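You operate a simulated robot arm through the tools that you are given. There is no shell and no other tool. Be economical: measure what you need, move in short steps, check, and stop when the job is done.

The job below is to be done with a simulated robot arm. You get a single attempt, and the scene is never put back.

JOB
Dress the foot by the grey bend: rub off the fused grit, then tap the yellow blanking plug home.
Fine: stone first, then light mallet blows, no chips; put both tools back; the other plugs stay proud. Set down upright: rubbing stone. What is to be rubbed or washed off counts as gone when no trace of it is left.

It is judged by the outcome, as a careful person would: the job done as asked, and still so three seconds after it is handed in. It fails if anything else is knocked over, pushed out of place, dropped, spilled or broken.

ROBOT AND FRAMES
A 7-joint arm with a two-finger parallel gripper, fixed in place. Base frame: the origin is at the foot of the arm, x ahead of it, y to its left, z up; the work surface is at about z = 0.849. Readings come in m, rad, newtons and seconds.
With the tool pointing down near the work surface it reaches from about 0.24 to 0.68 m from the base axis. Its first joint turns from -1.152 to 1.152 rad. Payload 2.4 kg.
The tool frame sits at the grasp point between the pads (the TCP): z along the fingers, y along the line on which they close. The tips reach 0.03 m beyond it. Largest opening 0.094 m; finger width 0.028, thickness 0.01; the body of the gripper, 0.05 by 0.096 m, starts 0.055 m behind the TCP.
Orientation is told as [roll, pitch, yaw] about the base's x, y, z axes, in that order, counted from this pose: with the fingers straight down and closing along the base's y, the tool's x points along the base's -x, its y along +y and its z along -z.

CONTROLS
- The arm moves only by the tool jog_arm. Its argument "increments" is a list of rows, each a list of 7 numbers: the shift along the tool's x, y, z in m, then the turn, a rotation vector about the tool's x, y, z in rad, then the gripper command, from -1 (shut) to 1 (fully open), values between in proportion. In form: [[x, y, z, ax, ay, az, hand], ...]. A call has 1 to 8 rows; each row is the pose to reach, as a shift and turn from the pose commanded when the call began, along the tool's axes at that moment. A row lasts 0.2 s, in which the tool goes at most 0.05 m and 0.15 rad; a call with a longer step from one row to the next is refused whole, and so is a gripper value outside its range. Where a pose cannot be reached the arm comes as near as it can. A force on the tool above 40 N (or 10 N above the force at the start of the call, whichever is more), or a blocked arm, ends the call early, and 0.2 s more pass. Each finger travels about 0.153 m/s and halts on what it meets, pressing with about 37 N; the grip force reading is that of the motor and also rises with nothing between the fingers. The clock runs only during rows and for 0.2 s after the last one: add rows that repeat a pose to give the fingers time. It gives the time, the measured TCP pose, the force on the tool (base axes), the opening and the grip force at its end, in the units of the frame above (readings bear some noise), with the torque about the TCP (base axes, N m) and any sound that the robot's microphone picked up.
- Cameras (640 x 400 px; columns grow to the right, rows downward): "scene" is fixed at [0.0245, 0.4658, 1.4379]; the picture's right is [-0.84, -0.54, 0.00], its down [-0.33, 0.51, -0.79] and it looks along [0.42, -0.67, -0.61] (base axes); focal length 299 px, centre (320, 200). "wrist" rides on the gripper at [0.076, 0.014, -0.102] in the tool frame; the picture's right is [-0.18, 0.98, 0.00], its down [-0.75, -0.14, -0.64] and it looks along [-0.63, -0.12, 0.77] (tool axes); focal length 243 px, centre (320, 200). There is no depth. A picture from a camera that has moved, and an enlarged one, comes with that camera's place and axes in the base frame and with its lens.
- grab_frame(camera): a new picture of that camera. The clock stands still meanwhile.
- enlarge(camera, box): a new picture of the part [left, top, right, bottom] of that camera's present view, enlarged. The clock stands still meanwhile.
- close_job(): hands the job in; it is judged then, once.

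Go step by step. Nothing tells you positions but the pictures and the camera data: compare them with the known pose of the tool, close in by small moves and look again before you grip or let go. The budget is 120 turns and 84 pictures, counting those below and the enlarged ones. Unless the task says otherwise, let go and move clear before handing in, and close with one line.

The tools are called after "Request:" by a JSON object that holds its "method" and its "body". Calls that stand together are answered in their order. jog_arm: Moves the arm, as the interface text tells. Its arguments: {"type":"object","properties":{"increments":{"type":"array"}},"required":["increments"]} The other tools are called the same way: grab_frame (camera) takes a picture; enlarge (camera, box) takes an enlarged picture of a part of a camera's view; close_job () hands the job in.

At the start:

```text
time: 0.0
tool_pos: [0.3832, -0.0423, 1.2296]
ee_rot: [0.0, -0.001, 0.001]
contact_force: [0.1, -0.5, 0.3]
wrist_torque: [-0.04, -0.02, 0.02]
grip_width: 0.0941
gripper_force: 0.0
```

scene: 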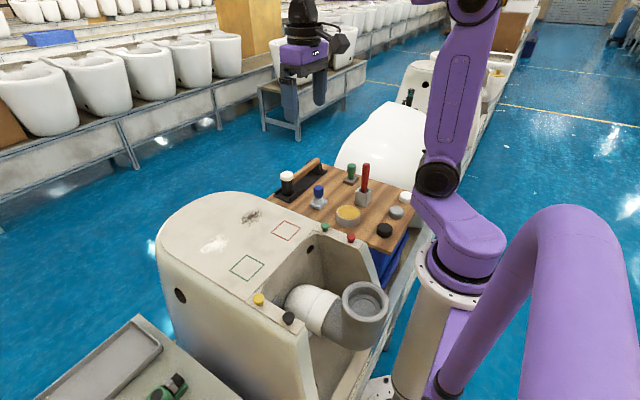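
wrist: 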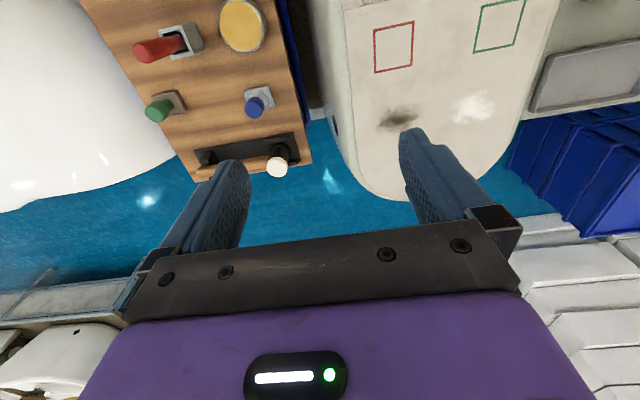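

I see a ceramic foot (toilet) with marks on top, a yellow plug by the grey bend, and a wooden tool board. I'll look closer at each area first.

Request:
{"method": "enlarge", "body": {"camera": "scene", "box": [250, 140, 430, 260]}}

Request:
{"method": "enlarge", "body": {"camera": "scene", "box": [150, 180, 400, 340]}}

Request:
{"method": "enlarge", "body": {"camera": "wrist", "box": [80, 0, 560, 200]}}

```text
3.33 times, centred on (340, 200) of scene
camera zoom: at [0.0245, 0.4658, 1.4379], right [-0.84, -0.54, 0.0], down [-0.33, 0.51, -0.79], along [0.42, -0.67, -0.61], focal length 997 px, centre (253, 200)
```

zoom: 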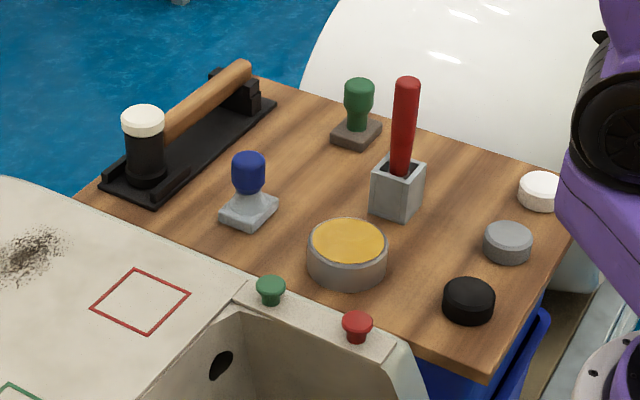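

```text
2.50 times, centred on (275, 260) of scene
camera zoom: at [0.0245, 0.4658, 1.4379], right [-0.84, -0.54, 0.0], down [-0.33, 0.51, -0.79], along [0.42, -0.67, -0.61], focal length 748 px, centre (432, 50)
```

zoom: 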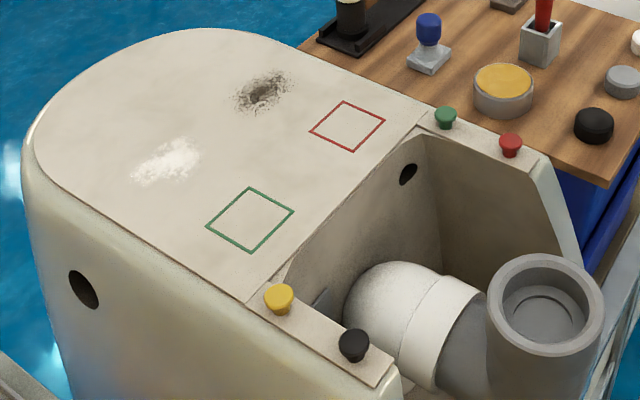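

```text
1.33 times, centred on (320, 100) of wrist
camera zoom: at [0.3081, -0.0277, 1.3301], right [0.18, 0.98, 0.0], down [0.75, -0.14, 0.64], along [0.63, -0.12, -0.77], focal length 324 px, centre (320, 333)
```

zoom: 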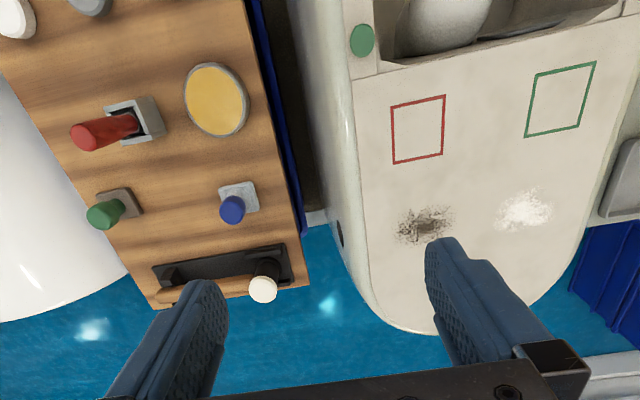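

Next I move the wrist camera back over the tool board for a closer look.

Request:
{"method": "jog_arm", "body": {"increments": [[0.025, -0.028, 0.012, 0, 0, 0, 1], [0.05, -0.055, 0.025, 0, 0, 0, 1], [0.075, -0.083, 0.037, 0, 0, 0, 1], [0.1, -0.11, 0.05, 0, 0, 0, 1]]}}

Request:
{"method": "grab_frame", "body": {"camera": "wrist"}}

```text
time: 1.0
tool_pos: [0.2845, -0.1531, 1.179]
ee_rot: [0.0, -0.001, 0.002]
contact_force: [-0.3, 0.4, -0.3]
wrist_torque: [0.0, 0.03, -0.04]
grip_width: 0.0937
gripper_force: 0.0
```

```text
78 pictures are left
camera wrist: at [0.208, -0.1383, 1.2806], right [0.18, 0.98, 0.0], down [0.75, -0.14, 0.64], along [0.63, -0.12, -0.77], focal length 243 px, centre (320, 200)
```

wrist: 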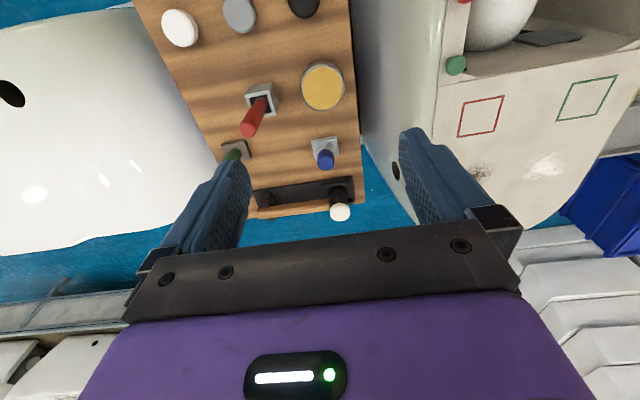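

Request:
{"method": "enlarge", "body": {"camera": "wrist", "box": [200, 60, 380, 230]}}

Request:
{"method": "enlarge", "body": {"camera": "scene", "box": [270, 145, 380, 215]}}

```text
2.35 times, centred on (290, 145) of wrist
camera zoom: at [0.208, -0.1383, 1.2806], right [0.18, 0.98, 0.0], down [0.75, -0.14, 0.64], along [0.63, -0.12, -0.77], focal length 571 px, centre (391, 329)
```

zoom: 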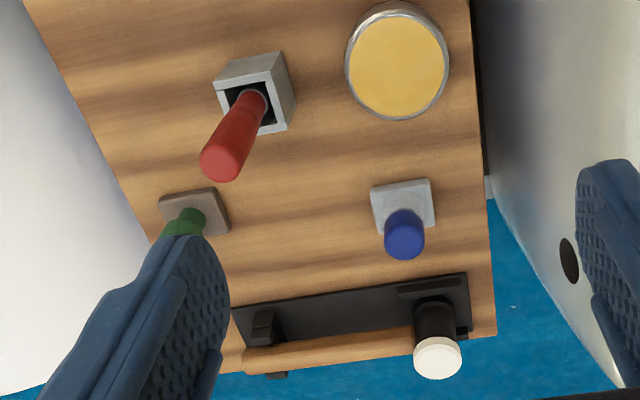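

```text
5.71 times, centred on (325, 180) of scene
camera zoom: at [0.0245, 0.4658, 1.4379], right [-0.84, -0.54, 0.0], down [-0.33, 0.51, -0.79], along [0.42, -0.67, -0.61], focal length 1709 px, centre (291, 314)
```

zoom: 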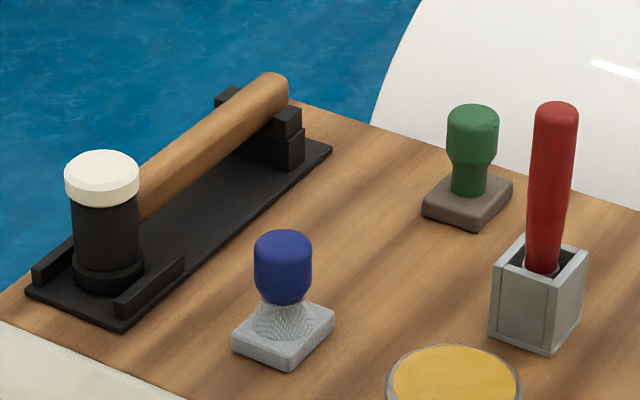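

Request:
{"method": "jog_arm", "body": {"increments": [[0.01, -0.02, 0.035, 0, 0, 0, 1], [0.02, -0.04, 0.07, 0, 0, 0, 1], [0.03, -0.05, 0.1, 0, 0, 0, 1]]}}

Request:
{"method": "enlarge", "body": {"camera": "wrist", "box": [220, 50, 420, 210]}}

```text
time: 1.8
tool_pos: [0.2537, -0.2029, 1.0777]
ee_rot: [0.001, 0.001, 0.0]
contact_force: [-0.7, 0.1, -0.3]
wrist_torque: [0.0, 0.02, -0.02]
grip_width: 0.0941
gripper_force: 0.0
```

```text
2.50 times, centred on (320, 130) of wrist
camera zoom: at [0.178, -0.1872, 1.1799], right [0.18, 0.98, 0.0], down [0.75, -0.14, 0.64], along [0.63, -0.12, -0.77], focal length 606 px, centre (320, 375)
```

zoom: 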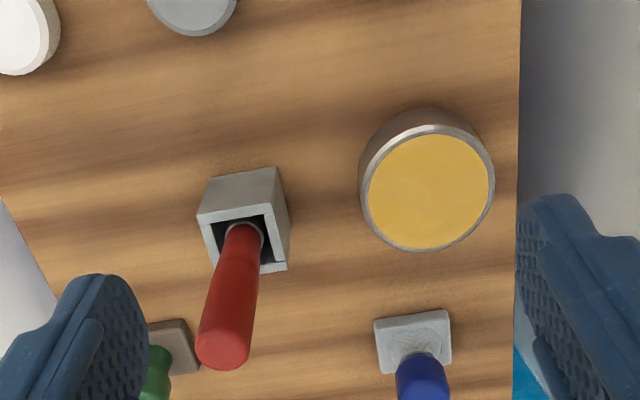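

Request:
{"method": "jog_arm", "body": {"increments": [[-0.03, -0.03, 0.0, 0, 0, 0, 1], [-0.06, -0.045, -0.0, 0, 0, 0, 1]]}}

Request:
{"method": "grab_frame", "body": {"camera": "wrist"}}

Request:
{"method": "enlarge", "body": {"camera": "wrist", "box": [250, 60, 410, 180]}}

Request:
{"method": "enlarge", "body": {"camera": "scene", "box": [305, 175, 335, 215]}}

```text
time: 2.4
tool_pos: [0.3136, -0.2457, 1.0785]
ee_rot: [0.0, 0.0, 0.001]
contact_force: [0.1, -0.4, 1.8]
wrist_torque: [-0.02, 0.02, 0.0]
grip_width: 0.094
gripper_force: 0.0
```

```text
74 pictures are left
camera wrist: at [0.238, -0.2318, 1.18], right [0.18, 0.98, 0.0], down [0.75, -0.14, 0.64], along [0.63, -0.12, -0.77], focal length 243 px, centre (320, 200)
```

wrist: 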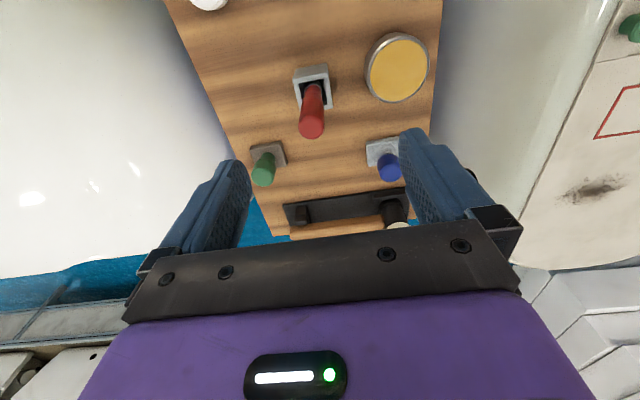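

```text
3.33 times, centred on (330, 120) of wrist
camera zoom: at [0.238, -0.2318, 1.18], right [0.18, 0.98, 0.0], down [0.75, -0.14, 0.64], along [0.63, -0.12, -0.77], focal length 809 px, centre (287, 467)
```

zoom: 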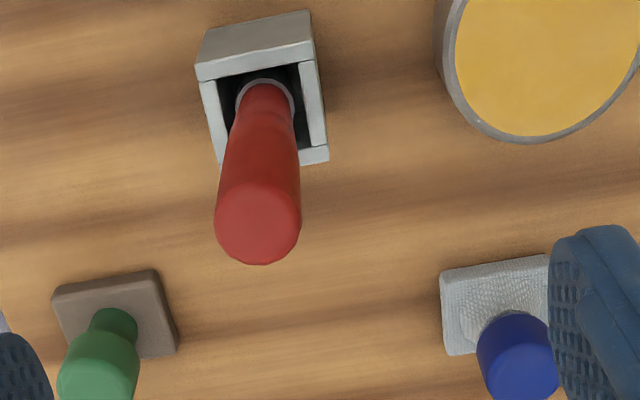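

```text
10.00 times, centred on (320, 195) of scene
camera zoom: at [0.0245, 0.4658, 1.4379], right [-0.84, -0.54, 0.0], down [-0.33, 0.51, -0.79], along [0.42, -0.67, -0.61], focal length 2991 px, centre (320, 250)
```

zoom: 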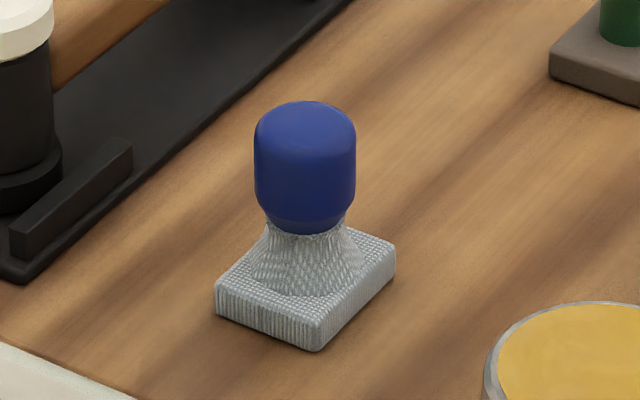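

The green-knobbed brown block is the rubbing stone (blue is a cloth dabber, red is a chisel-like tool); the dark speckle at about (0.48, 0.07) is the grit. I move above the stone, near (0.403, -0.338).

Request:
{"method": "jog_arm", "body": {"increments": [[-0.03, -0.03, 0, 0, 0, 0, 0.3], [-0.06, -0.06, 0, 0, 0, 0, 0.3], [-0.09, -0.092, 0.0, 0, 0, 0, 0.3], [-0.09, -0.092, 0.04, 0, 0, 0, 0.3], [-0.09, -0.092, 0.08, 0, 0, 0, 0.3]]}}

Request:
{"method": "grab_frame", "body": {"camera": "wrist"}}

Request:
{"method": "grab_frame", "body": {"camera": "scene"}}

```text
time: 3.6
tool_pos: [0.4034, -0.3381, 0.998]
ee_rot: [0.0, 0.0, 0.0]
contact_force: [-0.5, -0.2, 0.5]
wrist_torque: [-0.01, -0.02, -0.01]
grip_width: 0.0611
gripper_force: 0.0
```

```text
71 pictures are left
camera wrist: at [0.3285, -0.3241, 1.0998], right [0.18, 0.98, 0.0], down [0.75, -0.14, 0.64], along [0.63, -0.12, -0.77], focal length 243 px, centre (320, 200)
```

wrist: 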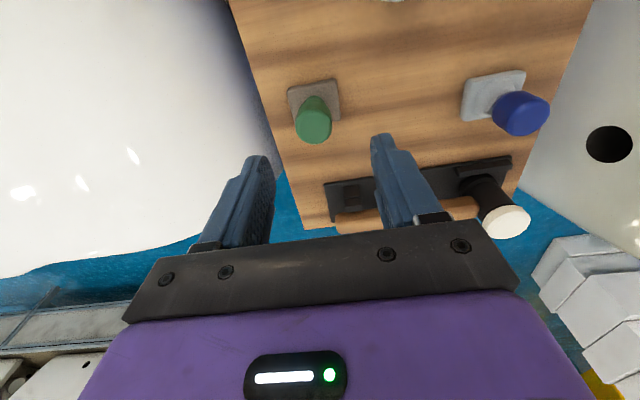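

```text
70 pictures are left
```

scene: 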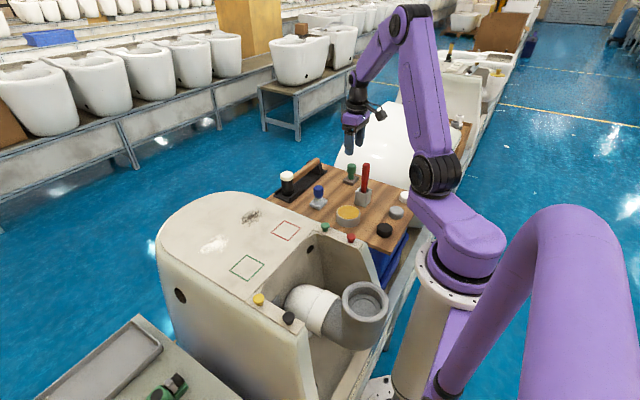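

The stone's knob sits at about (0.405, -0.345). I correct sideways and go halfway down, then look.

Request:
{"method": "jog_arm", "body": {"increments": [[-0.002, -0.007, 0.02, 0, 0, 0, 0.3], [-0.002, -0.007, 0.05, 0, 0, 0, 0.3], [-0.002, -0.007, 0.07, 0, 0, 0, 0.3]]}}

Request:
{"method": "grab_frame", "body": {"camera": "wrist"}}

Request:
{"method": "enlarge", "body": {"camera": "scene", "box": [315, 120, 385, 200]}}

```text
time: 4.4
tool_pos: [0.4048, -0.3446, 0.9275]
ee_rot: [0.001, -0.001, 0.0]
contact_force: [-0.9, -0.2, 0.8]
wrist_torque: [-0.01, 0.01, -0.01]
grip_width: 0.0611
gripper_force: 0.1
```

```text
69 pictures are left
camera wrist: at [0.3301, -0.3309, 1.0297], right [0.18, 0.98, 0.0], down [0.75, -0.14, 0.64], along [0.63, -0.12, -0.77], focal length 243 px, centre (320, 200)
```

wrist: 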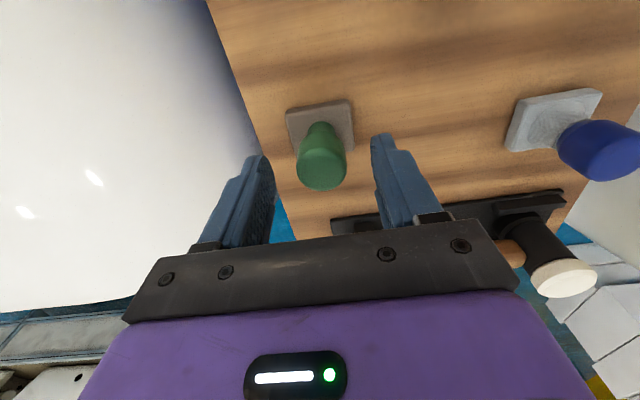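

```text
5.00 times, centred on (350, 160) of scene
camera zoom: at [0.0245, 0.4658, 1.4379], right [-0.84, -0.54, 0.0], down [-0.33, 0.51, -0.79], along [0.42, -0.67, -0.61], focal length 1495 px, centre (170, 400)
```

zoom: 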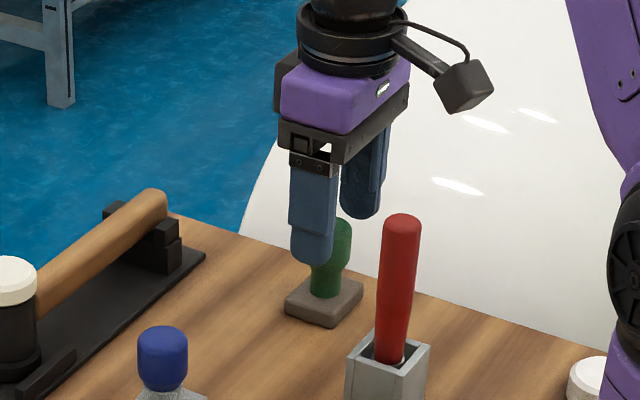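

Request:
{"method": "jog_arm", "body": {"increments": [[0, 0, 0.015, 0, 0, 0, 0.3], [0, 0, 0.03, 0, 0, 0, 0.3], [0, 0, 0.03, 0, 0, 0, -1], [0, 0, 0.03, 0, 0, 0, -1], [0, 0, 0.03, 0, 0, 0, -1]]}}

Request:
{"method": "enlarge", "body": {"camera": "scene", "box": [315, 120, 385, 200]}}

```text
time: 5.6
tool_pos: [0.4056, -0.3462, 0.8963]
ee_rot: [0.0, 0.0, 0.0]
contact_force: [-0.9, -0.3, 1.8]
wrist_torque: [0.0, -0.01, 0.01]
grip_width: 0.0311
gripper_force: 36.4
```

```text
5.00 times, centred on (350, 160) of scene
camera zoom: at [0.0245, 0.4659, 1.4379], right [-0.84, -0.54, 0.0], down [-0.33, 0.51, -0.79], along [0.42, -0.67, -0.61], focal length 1495 px, centre (170, 400)
```

zoom: 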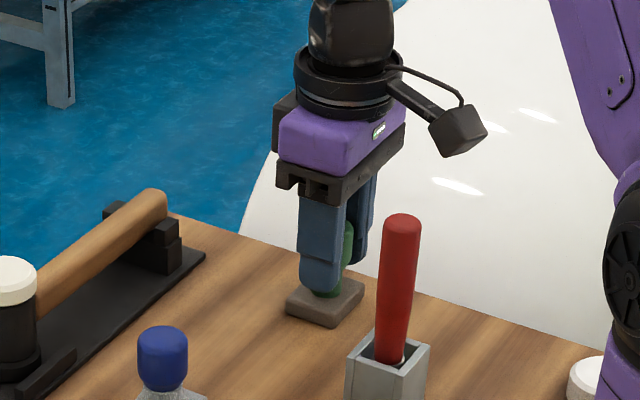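

Request:
{"method": "jog_arm", "body": {"increments": [[0, 0, -0.02, 0, 0, 0, -1], [0, 0, -0.06, 0, 0, 0, -1], [0, 0, -0.1, 0, 0, 0, -1], [0, 0, -0.14, 0, 0, 0, -1], [0, 0, -0.16, 0, 0, 0, -1], [0, 0.03, -0.17, 0, 0, 0, -1], [0, 0.07, -0.17, 0, 0, 0, -1], [0, 0.11, -0.17, 0, 0, 0, -1]]}}

Request:
{"method": "jog_arm", "body": {"increments": [[-0.01, 0.04, 0, 0, 0, 0, -1], [-0.02, 0.08, 0, 0, 0, 0, -1], [-0.03, 0.12, 0, 0, 0, 0, -1], [-0.04, 0.16, 0, 0, 0, 0, -1], [-0.05, 0.2, 0, 0, 0, 0, -1], [-0.06, 0.24, 0, 0, 0, 0, -1], [-0.065, 0.27, 0, 0, 0, 0, -1]]}}

Request:
{"method": "grab_frame", "body": {"camera": "wrist"}}

Request:
{"method": "enlarge", "body": {"camera": "scene", "box": [180, 120, 340, 260]}}

```text
time: 7.4
tool_pos: [0.4047, -0.2361, 1.0686]
ee_rot: [0.001, -0.001, -0.001]
contact_force: [0.2, 0.1, -0.4]
wrist_torque: [-0.01, 0.04, -0.01]
grip_width: 0.0
gripper_force: 33.1
```

```text
time: 9.0
tool_pos: [0.4691, 0.0365, 1.0674]
ee_rot: [0.0, 0.0, 0.002]
contact_force: [0.1, -0.3, 0.7]
wrist_torque: [-0.04, -0.05, -0.01]
grip_width: 0.0
gripper_force: 32.5
```

```text
66 pictures are left
camera wrist: at [0.3936, 0.0501, 1.1699], right [0.18, 0.98, 0.0], down [0.75, -0.14, 0.64], along [0.63, -0.12, -0.77], focal length 243 px, centre (320, 200)
```

wrist: 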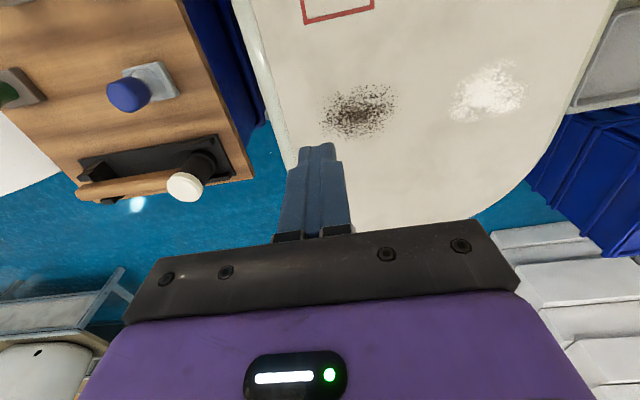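

```text
2.86 times, centred on (260, 190) of scene
camera zoom: at [0.0245, 0.4658, 1.4379], right [-0.84, -0.54, 0.0], down [-0.33, 0.51, -0.79], along [0.42, -0.67, -0.61], focal length 854 px, centre (491, 229)
```

zoom: 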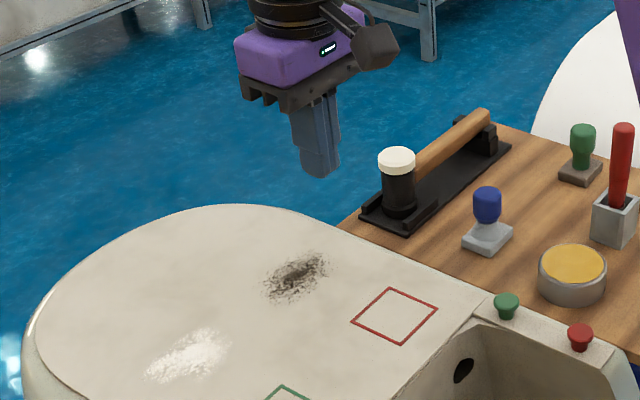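

The stone slipped out of the fingers during the lift; it still stands upright at its place. I go back for a lower grip and will lift slowly; a look first.

Request:
{"method": "enlarge", "body": {"camera": "scene", "box": [325, 150, 385, 190]}}

Request:
{"method": "jog_arm", "body": {"increments": [[0.01, -0.04, 0, 0, 0, 0, 0.3], [0.02, -0.08, 0, 0, 0, 0, 0.3], [0.03, -0.12, 0, 0, 0, 0, 0.3], [0.04, -0.16, 0, 0, 0, 0, 0.3], [0.05, -0.2, 0, 0, 0, 0, 0.3], [0.06, -0.24, 0, 0, 0, 0, 0.3], [0.065, -0.28, 0, 0, 0, 0, 0.3], [0.065, -0.325, 0, 0, 0, 0, 0.3]]}}

Request:
{"method": "jog_arm", "body": {"increments": [[0, -0.03, 0.02, 0, 0, 0, 0.3], [0, -0.056, 0.05, 0, 0, 0, 0.3], [0, -0.056, 0.09, 0, 0, 0, 0.3], [0, -0.056, 0.13, 0, 0, 0, 0.3], [0, -0.056, 0.14, 0, 0, 0, 0.3]]}}

Request:
{"method": "grab_frame", "body": {"camera": "wrist"}}

```text
10.00 times, centred on (355, 170) of scene
camera zoom: at [0.0245, 0.4658, 1.4379], right [-0.84, -0.54, 0.0], down [-0.33, 0.51, -0.79], along [0.42, -0.67, -0.61], focal length 2991 px, centre (-30, 500)
```

zoom: 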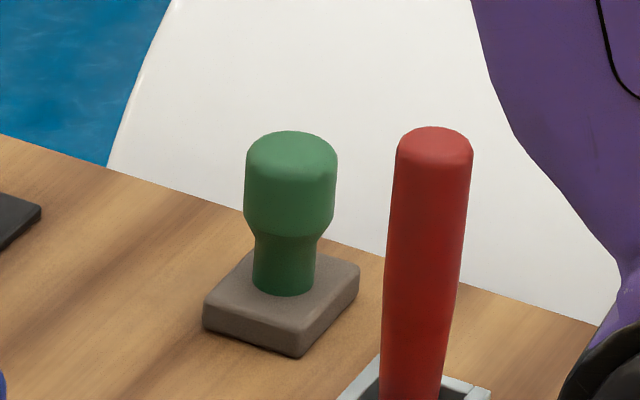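

```text
time: 10.8
tool_pos: [0.4055, -0.2913, 1.0678]
ee_rot: [0.0, -0.002, 0.0]
contact_force: [0.3, 0.8, -0.2]
wrist_torque: [0.01, 0.02, 0.01]
grip_width: 0.0611
gripper_force: 0.0
```

```text
time: 12.0
tool_pos: [0.4052, -0.3466, 0.9286]
ee_rot: [0.0, 0.001, -0.001]
contact_force: [0.3, 1.0, -0.1]
wrist_torque: [0.0, 0.02, -0.01]
grip_width: 0.0611
gripper_force: 0.1
```

```text
63 pictures are left
camera wrist: at [0.3305, -0.3324, 1.0301], right [0.18, 0.98, 0.0], down [0.75, -0.14, 0.64], along [0.63, -0.12, -0.77], focal length 243 px, centre (320, 200)
```

wrist: 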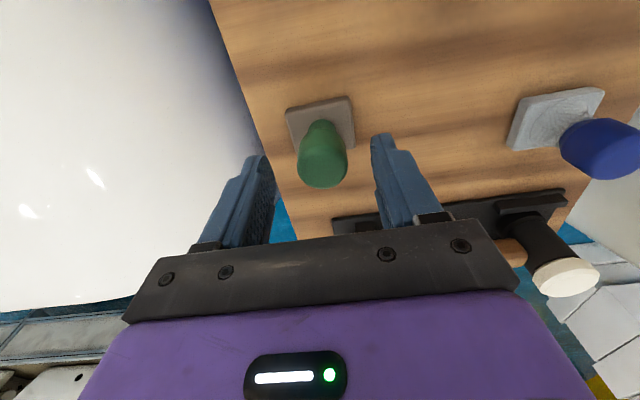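

Request:
{"method": "jog_arm", "body": {"increments": [[0, 0, 0.018, 0, 0, 0, 0.3], [0, 0, 0.035, 0, 0, 0, 0.3], [0, 0, 0.035, 0, 0, 0, -1], [0, 0, 0.035, 0, 0, 0, -1], [0, 0, 0.035, 0, 0, 0, -1], [0, 0, 0.035, 0, 0, 0, -1]]}}

Request:
{"method": "jog_arm", "body": {"increments": [[0, 0, -0.002, 0, 0, 0, -1], [0, 0, -0.005, 0, 0, 0, -1], [0, 0, -0.01, 0, 0, 0, -1], [0, 0, -0.015, 0, 0, 0, -1]]}}

Request:
{"method": "enlarge", "body": {"camera": "scene", "box": [315, 120, 385, 200]}}

```text
time: 13.4
tool_pos: [0.4047, -0.3477, 0.8936]
ee_rot: [0.001, -0.001, 0.0]
contact_force: [0.3, -0.2, 0.1]
wrist_torque: [0.01, -0.03, 0.0]
grip_width: 0.0312
gripper_force: 36.8
```

```text
time: 14.4
tool_pos: [0.4055, -0.3461, 0.9083]
ee_rot: [0.0, -0.001, 0.0]
contact_force: [-0.1, -1.0, -1.1]
wrist_torque: [-0.01, 0.01, 0.05]
grip_width: 0.0311
gripper_force: 36.7
```

```text
5.00 times, centred on (350, 160) of scene
camera zoom: at [0.0245, 0.4658, 1.4379], right [-0.84, -0.54, 0.0], down [-0.33, 0.51, -0.79], along [0.42, -0.67, -0.61], focal length 1495 px, centre (170, 400)
```

zoom: 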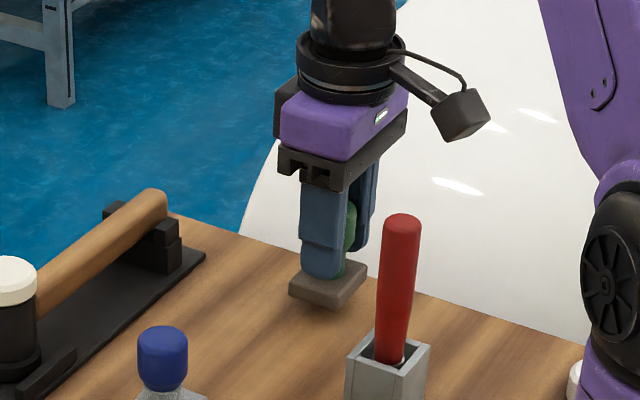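

It holds with the slow lift. I continue at moderate speed and check the grip.

Request:
{"method": "jog_arm", "body": {"increments": [[0, 0, -0.008, 0, 0, 0, -1], [0, 0, -0.02, 0, 0, 0, -1], [0, 0, -0.035, 0, 0, 0, -1], [0, 0, -0.05, 0, 0, 0, -1], [0, 0, -0.065, 0, 0, 0, -1], [0, 0, -0.08, 0, 0, 0, -1], [0, 0, -0.095, 0, 0, 0, -1], [0, 0, -0.1, 0, 0, 0, -1]]}}

Request:
{"method": "jog_arm", "body": {"increments": [[0, 0.005, 0, 0, 0, 0, -1], [-0.002, 0.02, 0, 0, 0, 0, -1], [-0.006, 0.04, 0, 0, 0, 0, -1], [-0.01, 0.06, 0, 0, 0, 0, -1], [-0.014, 0.08, 0, 0, 0, 0, -1], [-0.018, 0.1, 0, 0, 0, 0, -1], [-0.022, 0.12, 0, 0, 0, 0, -1], [-0.025, 0.13, 0, 0, 0, 0, -1]]}}

Request:
{"method": "enlarge", "body": {"camera": "scene", "box": [250, 100, 390, 220]}}

```text
time: 16.2
tool_pos: [0.4054, -0.3467, 1.0079]
ee_rot: [0.0, 0.001, -0.001]
contact_force: [0.4, -0.2, -0.6]
wrist_torque: [-0.02, -0.02, -0.03]
grip_width: 0.0313
gripper_force: 37.0
```

```text
time: 18.0
tool_pos: [0.4316, -0.2164, 1.0077]
ee_rot: [0.0, 0.001, 0.001]
contact_force: [-0.5, -0.7, -1.9]
wrist_torque: [-0.03, 0.0, -0.02]
grip_width: 0.0308
gripper_force: 36.4
```

```text
3.33 times, centred on (320, 160) of scene
camera zoom: at [0.0245, 0.4658, 1.4379], right [-0.84, -0.54, 0.0], down [-0.33, 0.51, -0.79], along [0.42, -0.67, -0.61], focal length 997 px, centre (320, 333)
```

zoom: 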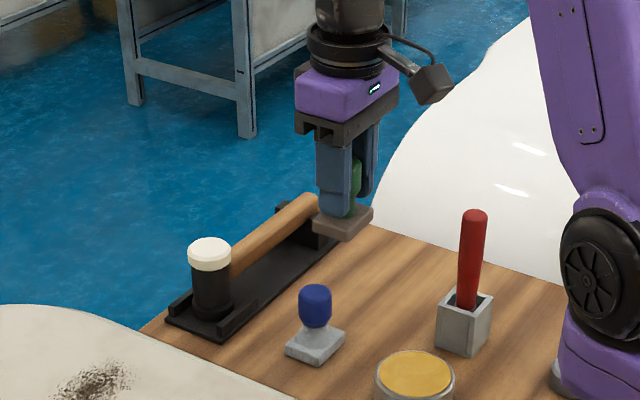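

Request:
{"method": "jog_arm", "body": {"increments": [[-0.002, 0.01, -0.01, 0, 0, 0, -1], [-0.006, 0.035, -0.02, 0, 0, 0, -1], [-0.01, 0.06, -0.02, 0, 0, 0, -1], [-0.015, 0.085, -0.02, 0, 0, 0, -1], [-0.02, 0.11, -0.02, 0, 0, 0, -1], [-0.025, 0.135, -0.02, 0, 0, 0, -1], [-0.028, 0.16, -0.02, 0, 0, 0, -1], [-0.03, 0.17, -0.02, 0, 0, 0, -1]]}}

Request:
{"method": "jog_arm", "body": {"increments": [[-0.002, 0.01, 0, 0, 0, 0, -1], [-0.006, 0.03, 0, 0, 0, 0, -1], [-0.01, 0.055, 0, 0, 0, 0, -1], [-0.015, 0.08, 0, 0, 0, 0, -1], [-0.018, 0.1, 0, 0, 0, 0, -1], [-0.02, 0.116, 0, 0, 0, 0, -1], [-0.02, 0.116, 0.005, 0, 0, 0, -1], [-0.02, 0.116, 0.02, 0, 0, 0, -1]]}}

Request:
{"method": "grab_frame", "body": {"camera": "wrist"}}

Request:
{"method": "enlarge", "body": {"camera": "scene", "box": [180, 120, 340, 260]}}

```text
time: 19.8
tool_pos: [0.4608, -0.0469, 1.029]
ee_rot: [-0.001, -0.001, -0.001]
contact_force: [-0.3, 0.4, -0.3]
wrist_torque: [0.02, -0.04, 0.0]
grip_width: 0.0308
gripper_force: 37.2
```

```text
time: 21.6
tool_pos: [0.4805, 0.0688, 1.0076]
ee_rot: [0.002, 0.0, 0.0]
contact_force: [-0.4, -1.5, -1.5]
wrist_torque: [0.01, 0.01, -0.02]
grip_width: 0.0309
gripper_force: 36.8
```

```text
60 pictures are left
camera wrist: at [0.4052, 0.083, 1.1099], right [0.18, 0.98, 0.0], down [0.75, -0.14, 0.64], along [0.63, -0.12, -0.77], focal length 243 px, centre (320, 200)
```

wrist: 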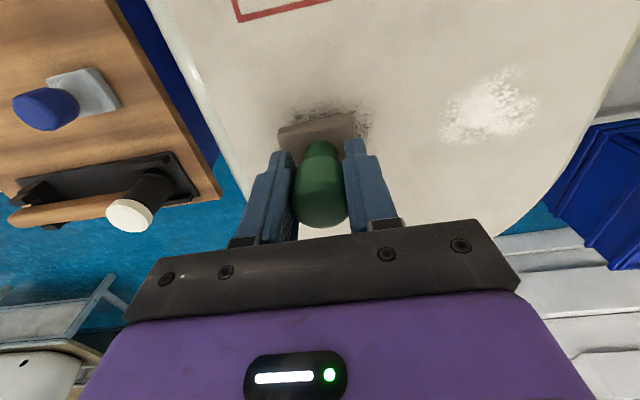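

```text
2.86 times, centred on (260, 190) of scene
camera zoom: at [0.0245, 0.4658, 1.4379], right [-0.84, -0.54, 0.0], down [-0.33, 0.51, -0.79], along [0.42, -0.67, -0.61], focal length 854 px, centre (491, 229)
```

zoom: 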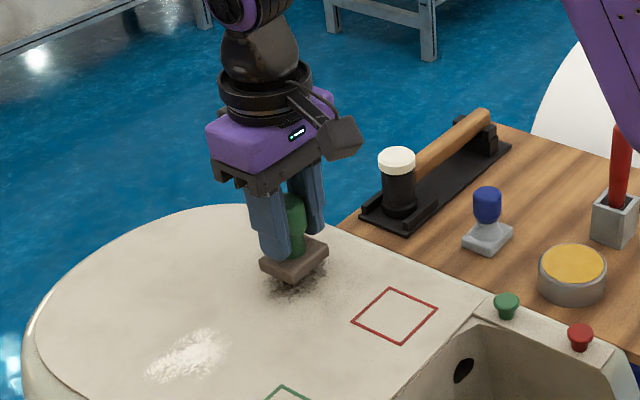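

Request:
{"method": "jog_arm", "body": {"increments": [[0, 0, 0.01, 0, 0, 0, -1], [0, 0, 0.02, 0, 0, 0, -1], [0, 0, 0.023, 0, 0, 0, -1]]}}

Request:
{"method": "jog_arm", "body": {"increments": [[0, 0, 0.003, 0, 0, 0, -1]]}}

```text
time: 22.4
tool_pos: [0.4817, 0.0686, 0.9864]
ee_rot: [0.001, -0.007, 0.001]
contact_force: [3.8, -1.0, 17.7]
wrist_torque: [-0.02, -0.18, -0.02]
grip_width: 0.0309
gripper_force: 37.3
```

```text
time: 22.8
tool_pos: [0.4819, 0.0682, 0.984]
ee_rot: [0.002, -0.007, -0.001]
contact_force: [8.4, -2.1, 25.3]
wrist_torque: [-0.02, -0.17, -0.05]
grip_width: 0.0307
gripper_force: 37.6
```

Contact at about z 0.985. I ease off slightly and start rubbing strokes in y, stepping in x.

Request:
{"method": "jog_arm", "body": {"increments": [[0, 0.015, -0.001, 0, 0, 0, -1], [0, 0.03, -0.001, 0, 0, 0, -1], [0, 0.015, -0.001, 0, 0, 0, -1], [0, 0, -0.001, 0, 0, 0, -1], [0, -0.015, -0.001, 0, 0, 0, -1], [0, -0.03, -0.001, 0, 0, 0, -1], [0, -0.015, -0.001, 0, 0, 0, -1], [0, 0, -0.001, 0, 0, 0, -1]]}}

Request:
{"method": "grab_frame", "body": {"camera": "wrist"}}

Request:
{"method": "enlarge", "body": {"camera": "scene", "box": [180, 150, 320, 260]}}

```text
time: 24.6
tool_pos: [0.4801, 0.0695, 0.9846]
ee_rot: [-0.001, 0.001, 0.001]
contact_force: [-0.1, 0.0, 1.1]
wrist_torque: [-0.05, -0.01, 0.01]
grip_width: 0.0306
gripper_force: 36.4
```

```text
58 pictures are left
camera wrist: at [0.4055, 0.0834, 1.0847], right [0.18, 0.98, 0.0], down [0.75, -0.14, 0.64], along [0.63, -0.12, -0.77], focal length 243 px, centre (320, 200)
```

wrist: 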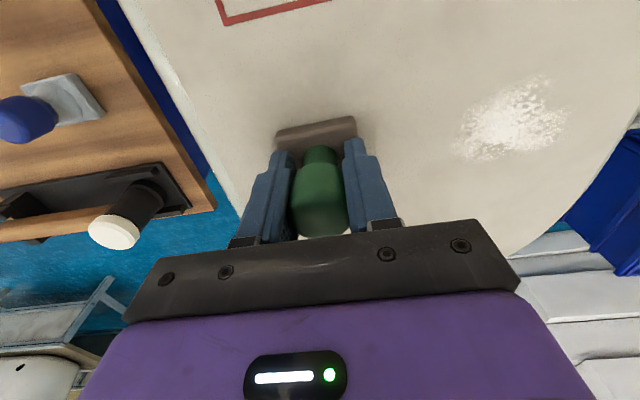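

```text
3.64 times, centred on (250, 205) of scene
camera zoom: at [0.0245, 0.4658, 1.4379], right [-0.84, -0.53, 0.0], down [-0.33, 0.51, -0.79], along [0.42, -0.67, -0.61], focal length 1088 px, centre (574, 182)
```

zoom: 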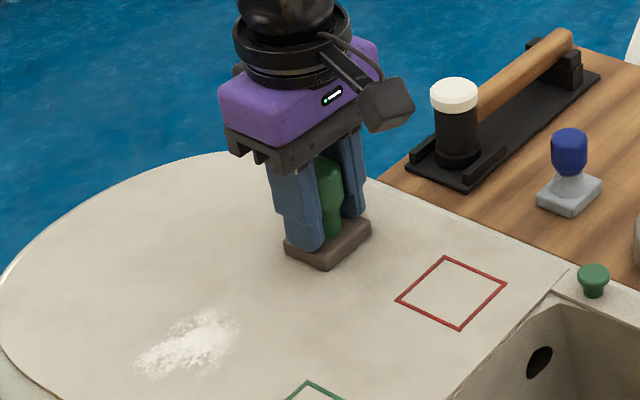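

Most of the grit is gone; I do further strokes at nearer and farther x for the remainder.

Request:
{"method": "jog_arm", "body": {"increments": [[0.015, 0, 0.002, 0, 0, 0, -1], [0.022, 0.015, 0.002, 0, 0, 0, -1], [0.022, 0.03, 0.002, 0, 0, 0, -1], [0.022, 0.015, 0.002, 0, 0, 0, -1], [0.022, 0.0, 0.002, 0, 0, 0, -1], [0.022, -0.015, 0.002, 0, 0, 0, -1], [0.022, -0.03, 0.002, 0, 0, 0, -1], [0.022, -0.015, 0.002, 0, 0, 0, -1]]}}

Request:
{"method": "jog_arm", "body": {"increments": [[-0.02, 0.01, 0.001, 0, 0, 0, -1], [-0.044, 0.015, 0.001, 0, 0, 0, -1], [-0.044, 0.03, 0.001, 0, 0, 0, -1], [-0.044, 0.045, 0.001, 0, 0, 0, -1], [-0.044, 0.03, 0.001, 0, 0, 0, -1], [-0.044, 0.015, 0.001, 0, 0, 0, -1], [-0.044, 0.0, 0.001, 0, 0, 0, -1], [-0.044, -0.015, 0.001, 0, 0, 0, -1]]}}

Request:
{"method": "enlarge", "body": {"camera": "scene", "box": [180, 150, 320, 260]}}

```text
time: 25.4
tool_pos: [0.4593, 0.0913, 0.9824]
ee_rot: [0.0, -0.005, -0.002]
contact_force: [-0.8, 3.2, 6.6]
wrist_torque: [0.22, 0.17, -0.01]
grip_width: 0.0305
gripper_force: 37.0
stopped in row 3: the force on the tool passed its limit at 42 N (the readings are from after the stop); the commanded pose is now the measured one
```

```text
time: 27.2
tool_pos: [0.5042, 0.0765, 0.9827]
ee_rot: [0.0, -0.008, -0.003]
contact_force: [1.0, 10.0, 29.9]
wrist_torque: [0.35, 0.34, -0.18]
grip_width: 0.0305
gripper_force: 36.7
```

```text
3.64 times, centred on (250, 205) of scene
camera zoom: at [0.024, 0.4661, 1.4378], right [-0.84, -0.54, 0.0], down [-0.33, 0.51, -0.79], along [0.42, -0.67, -0.61], focal length 1088 px, centre (574, 182)
```

zoom: 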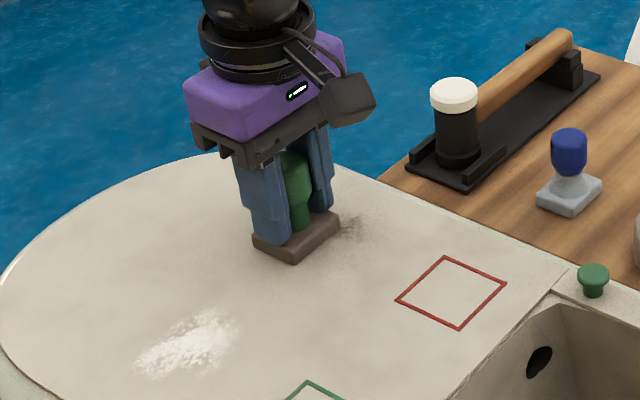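

Residue remains near (0.476, 0.045). I ease the pressure and rub there.

Request:
{"method": "jog_arm", "body": {"increments": [[0.01, -0.01, -0.002, 0, 0, 0, -1], [0.02, -0.025, -0.002, 0, 0, 0, -1], [0.026, -0.038, -0.002, 0, 0, 0, -1], [0.026, -0.05, -0.002, 0, 0, 0, -1], [0.026, -0.038, -0.002, 0, 0, 0, -1], [0.026, -0.025, -0.002, 0, 0, 0, -1]]}}

Request:
{"method": "grab_frame", "body": {"camera": "wrist"}}

Request:
{"method": "enlarge", "body": {"camera": "scene", "box": [180, 150, 320, 260]}}

```text
time: 28.6
tool_pos: [0.4771, 0.0505, 0.9832]
ee_rot: [-0.001, -0.004, -0.001]
contact_force: [0.2, -1.2, 0.6]
wrist_torque: [-0.09, 0.03, -0.02]
grip_width: 0.0303
gripper_force: 36.9
```

```text
55 pictures are left
camera wrist: at [0.4018, 0.0652, 1.0844], right [0.19, 0.98, 0.0], down [0.75, -0.14, 0.64], along [0.63, -0.12, -0.76], focal length 243 px, centre (320, 200)
```

wrist: 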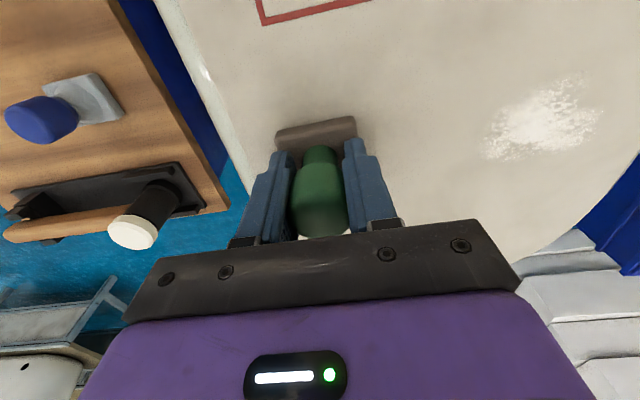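

```text
3.64 times, centred on (250, 205) of scene
camera zoom: at [0.0245, 0.4658, 1.4379], right [-0.84, -0.53, 0.0], down [-0.33, 0.51, -0.79], along [0.42, -0.67, -0.61], focal length 1088 px, centre (574, 182)
```

zoom: 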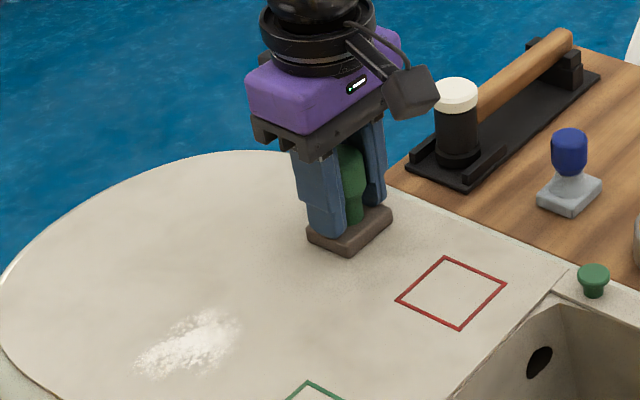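

I lift and move aside to inspect the patch.

Request:
{"method": "jog_arm", "body": {"increments": [[0, 0, -0.01, 0, 0, 0, -1], [0, 0, -0.03, 0, 0, 0, -1], [0, -0.01, -0.05, 0, 0, 0, -1], [0.0, -0.03, -0.06, 0, 0, 0, -1], [0.0, -0.055, -0.06, 0, 0, 0, -1], [0.0, -0.08, -0.06, 0, 0, 0, -1], [0, -0.09, -0.06, 0, 0, 0, -1]]}}

Request:
{"method": "enlarge", "body": {"camera": "wrist", "box": [340, 60, 540, 200]}}

Request:
{"method": "enlarge", "body": {"camera": "scene", "box": [200, 180, 310, 250]}}

```text
time: 30.2
tool_pos: [0.477, -0.0393, 1.0433]
ee_rot: [-0.001, -0.006, -0.004]
contact_force: [0.6, -0.4, -0.8]
wrist_torque: [0.01, -0.02, -0.01]
grip_width: 0.0306
gripper_force: 37.3
```

```text
2.86 times, centred on (440, 130) of wrist
camera zoom: at [0.4012, -0.0241, 1.1457], right [0.19, 0.98, 0.0], down [0.75, -0.14, 0.65], along [0.63, -0.12, -0.76], focal length 693 px, centre (-23, 400)
```

zoom: 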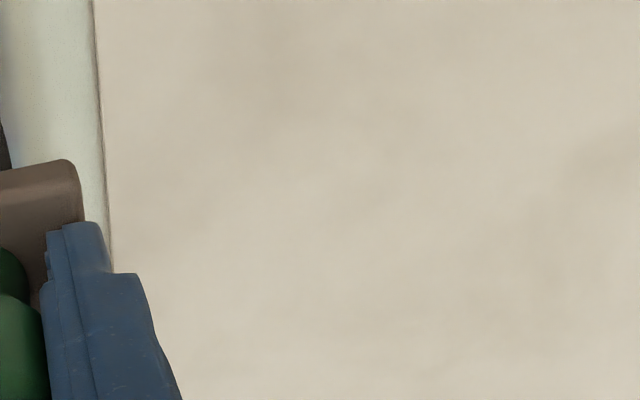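

```text
5.71 times, centred on (255, 215) of scene
camera zoom: at [0.0245, 0.4658, 1.4379], right [-0.84, -0.54, 0.0], down [-0.33, 0.51, -0.79], along [0.42, -0.67, -0.61], focal length 1709 px, centre (691, 114)
```

zoom: 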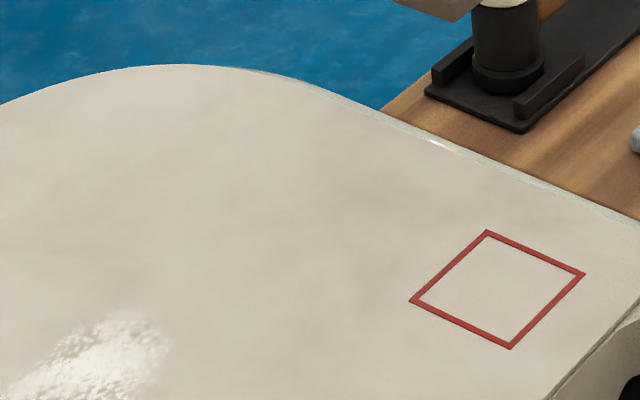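

Request:
{"method": "enlarge", "body": {"camera": "scene", "box": [245, 190, 305, 230]}}

Request:
{"method": "grab_frame", "body": {"camera": "wrist"}}

```text
10.00 times, centred on (275, 210) of scene
camera zoom: at [0.0245, 0.4658, 1.4379], right [-0.84, -0.54, 0.0], down [-0.33, 0.51, -0.79], along [0.42, -0.67, -0.61], focal length 2991 px, centre (770, 100)
```

zoom: 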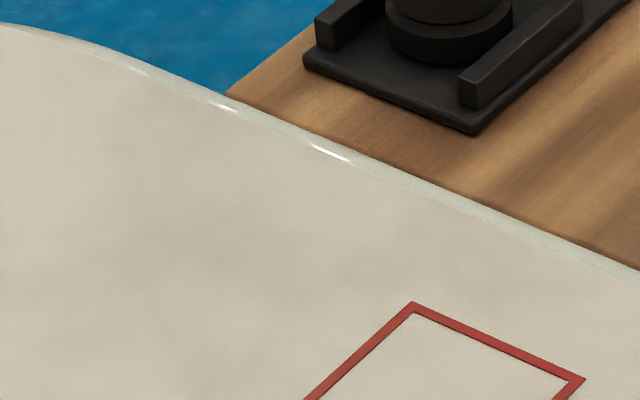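

```text
50 pictures are left
camera wrist: at [0.4012, -0.0241, 1.1457], right [0.19, 0.98, 0.0], down [0.75, -0.14, 0.65], along [0.63, -0.12, -0.76], focal length 243 px, centre (320, 200)
```

wrist: 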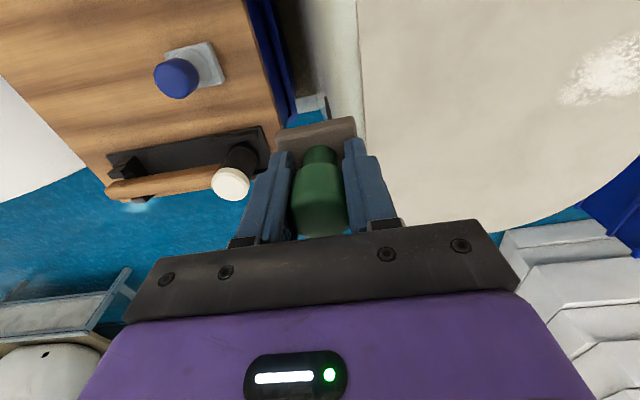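

The patch is clean. Now I take the stone back to its place at (0.405, -0.346), moving gently.

Request:
{"method": "jog_arm", "body": {"increments": [[0.002, -0.01, 0, 0, 0, 0, -1], [0.008, -0.035, 0, 0, 0, 0, -1], [0.015, -0.065, 0, 0, 0, 0, -1], [0.022, -0.095, 0, 0, 0, 0, -1], [0.029, -0.125, 0, 0, 0, 0, -1], [0.036, -0.155, 0, 0, 0, 0, -1], [0.043, -0.185, 0, 0, 0, 0, -1], [0.048, -0.205, 0, 0, 0, 0, -1]]}}

Request:
{"method": "jog_arm", "body": {"increments": [[0.003, -0.01, 0, 0, 0, 0, -1], [0.01, -0.035, 0, 0, 0, 0, -1], [0.017, -0.065, 0, 0, 0, 0, -1], [0.022, -0.09, 0, 0, 0, 0, -1], [0.0235, -0.102, 0.01, 0, 0, 0, -1], [0.0235, -0.102, 0.035, 0, 0, 0, -1], [0.0235, -0.102, 0.06, 0, 0, 0, -1], [0.0235, -0.102, 0.075, 0, 0, 0, -1]]}}

Request:
{"method": "jog_arm", "body": {"increments": [[0, 0, 0.02, 0, 0, 0, -1], [0, 0, 0.04, 0, 0, 0, -1], [0, 0, 0.055, 0, 0, 0, -1], [0, 0, 0.062, 0, 0, 0, -1]]}}

Request:
{"method": "grab_frame", "body": {"camera": "wrist"}}

Request:
{"method": "enlarge", "body": {"camera": "scene", "box": [315, 120, 385, 200]}}

```text
time: 32.0
tool_pos: [0.4292, -0.2443, 1.0444]
ee_rot: [-0.001, -0.001, -0.002]
contact_force: [0.3, -0.4, -0.6]
wrist_torque: [0.02, 0.02, -0.03]
grip_width: 0.0306
gripper_force: 37.5
```

```text
time: 33.8
tool_pos: [0.4064, -0.346, 0.9688]
ee_rot: [-0.003, -0.005, -0.002]
contact_force: [0.2, 0.4, -1.5]
wrist_torque: [-0.02, 0.01, 0.0]
grip_width: 0.0303
gripper_force: 37.0
```

```text
time: 34.8
tool_pos: [0.4066, -0.346, 0.906]
ee_rot: [0.0, -0.004, -0.002]
contact_force: [-0.3, -0.2, -2.0]
wrist_torque: [0.0, -0.03, 0.02]
grip_width: 0.0305
gripper_force: 37.1
```

```text
49 pictures are left
camera wrist: at [0.3302, -0.3314, 1.0076], right [0.19, 0.98, 0.0], down [0.75, -0.14, 0.65], along [0.63, -0.12, -0.76], focal length 243 px, centre (320, 200)
```

wrist: 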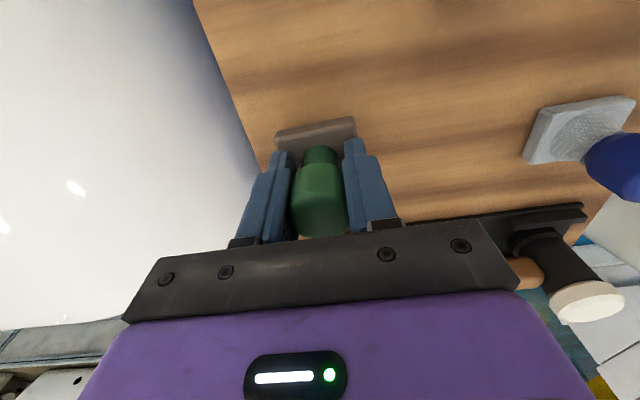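

```text
5.00 times, centred on (350, 160) of scene
camera zoom: at [0.0245, 0.4658, 1.4379], right [-0.84, -0.54, 0.0], down [-0.33, 0.51, -0.79], along [0.42, -0.67, -0.61], focal length 1495 px, centre (170, 400)
```

zoom: 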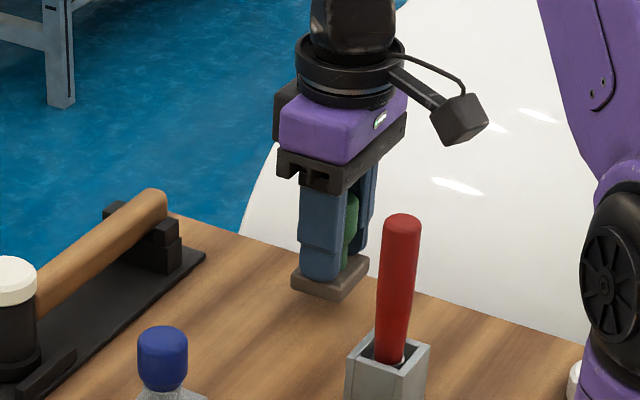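

Request:
{"method": "jog_arm", "body": {"increments": [[0, 0, 0.004, 0, 0, 0, -1], [0, 0, 0.008, 0, 0, 0, -1], [0, 0, 0.011, 0, 0, 0, -1]]}}

Request:
{"method": "jog_arm", "body": {"increments": [[0, 0, 0.002, 0, 0, 0, -1], [0, 0, 0.002, 0, 0, 0, -1]]}}

```text
time: 35.6
tool_pos: [0.406, -0.3463, 0.895]
ee_rot: [-0.001, -0.005, -0.003]
contact_force: [0.6, -0.4, -1.1]
wrist_torque: [-0.03, -0.01, 0.0]
grip_width: 0.0306
gripper_force: 37.0
```

```text
time: 36.2
tool_pos: [0.4059, -0.3453, 0.8934]
ee_rot: [-0.001, -0.005, -0.003]
contact_force: [0.8, 0.0, -1.4]
wrist_torque: [-0.03, 0.0, 0.03]
grip_width: 0.0307
gripper_force: 37.3
```

Request:
{"method": "jog_arm", "body": {"increments": [[0, 0, 0.0015, 0, 0, 0, -1], [0, 0, 0.0015, 0, 0, 0, -1]]}}

Request:
{"method": "jog_arm", "body": {"increments": [[0, 0, 0.0015, 0, 0, 0, -1], [0, 0, 0.0015, 0, 0, 0, -1]]}}

```text
time: 36.8
tool_pos: [0.4059, -0.3452, 0.8921]
ee_rot: [0.0, -0.006, -0.002]
contact_force: [0.3, 0.3, -1.1]
wrist_torque: [0.0, 0.0, 0.01]
grip_width: 0.0306
gripper_force: 37.1
```

```text
time: 37.4
tool_pos: [0.4065, -0.3464, 0.8903]
ee_rot: [0.0, -0.004, -0.002]
contact_force: [1.1, 0.5, -0.9]
wrist_torque: [-0.03, 0.01, 0.02]
grip_width: 0.0303
gripper_force: 37.2
```

Request:
{"method": "jog_arm", "body": {"increments": [[0, 0, 0.0015, 0, 0, 0, -1], [0, 0, 0.0015, 0, 0, 0, -1]]}}

Request:
{"method": "enlarge", "body": {"camera": "scene", "box": [335, 155, 375, 195]}}

```text
time: 38.0
tool_pos: [0.4058, -0.3473, 0.8894]
ee_rot: [0.0, -0.005, 0.0]
contact_force: [-0.5, -0.4, 0.3]
wrist_torque: [0.0, -0.03, 0.0]
grip_width: 0.0304
gripper_force: 37.0
```

```text
10.00 times, centred on (355, 175) of scene
camera zoom: at [0.0245, 0.4658, 1.4379], right [-0.84, -0.54, 0.0], down [-0.33, 0.51, -0.79], along [0.42, -0.67, -0.61], focal length 2991 px, centre (-30, 450)
```

zoom: 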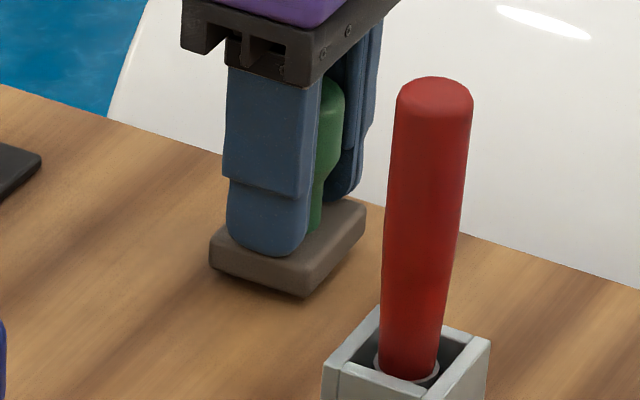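

Request:
{"method": "jog_arm", "body": {"increments": [[0, 0, 0.0015, 0, 0, 0, -1], [0, 0, 0.0015, 0, 0, 0, -1]]}}

Request:
{"method": "jog_arm", "body": {"increments": [[0, 0, 0.0015, 0, 0, 0, -1], [0, 0, 0.0015, 0, 0, 0, -1]]}}

```text
time: 38.6
tool_pos: [0.4056, -0.3455, 0.8878]
ee_rot: [0.002, -0.005, -0.002]
contact_force: [-0.6, 0.0, -0.5]
wrist_torque: [-0.01, -0.02, 0.0]
grip_width: 0.0307
gripper_force: 37.1
```

```text
time: 39.2
tool_pos: [0.406, -0.3457, 0.8845]
ee_rot: [0.001, -0.005, -0.001]
contact_force: [-0.3, 0.5, 0.1]
wrist_torque: [-0.01, -0.02, -0.05]
grip_width: 0.0305
gripper_force: 36.5
```

Request:
{"method": "jog_arm", "body": {"increments": [[0, 0, 0.001, 0, 0, 0, -1], [0, 0, 0.001, 0, 0, 0, -1]]}}

Request:
{"method": "enlarge", "body": {"camera": "scene", "box": [335, 155, 375, 195]}}

```text
time: 39.8
tool_pos: [0.4065, -0.3465, 0.8845]
ee_rot: [0.0, -0.005, -0.003]
contact_force: [0.1, 0.0, -0.9]
wrist_torque: [0.01, -0.01, 0.01]
grip_width: 0.0305
gripper_force: 36.9
```

```text
10.00 times, centred on (355, 175) of scene
camera zoom: at [0.0245, 0.4658, 1.4379], right [-0.84, -0.54, 0.0], down [-0.33, 0.51, -0.79], along [0.42, -0.67, -0.61], focal length 2991 px, centre (-30, 450)
```

zoom: 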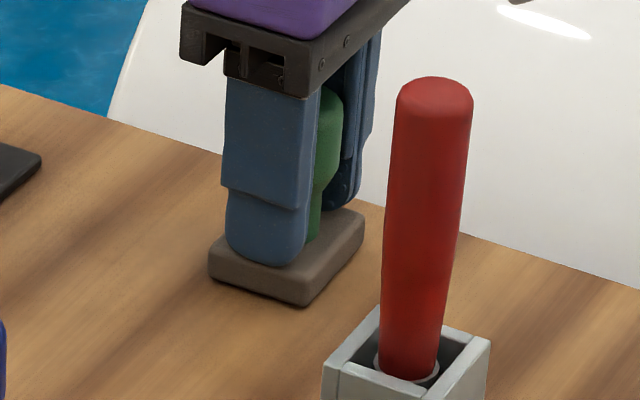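

Request:
{"method": "jog_arm", "body": {"increments": [[0, 0, 0.0015, 0, 0, 0, -1], [0, 0, 0.0015, 0, 0, 0, -1]]}}

```text
time: 40.4
tool_pos: [0.4069, -0.3464, 0.8834]
ee_rot: [-0.001, -0.006, -0.001]
contact_force: [-0.5, 0.5, 8.4]
wrist_torque: [0.1, 0.25, -0.03]
grip_width: 0.0306
gripper_force: 37.9
```

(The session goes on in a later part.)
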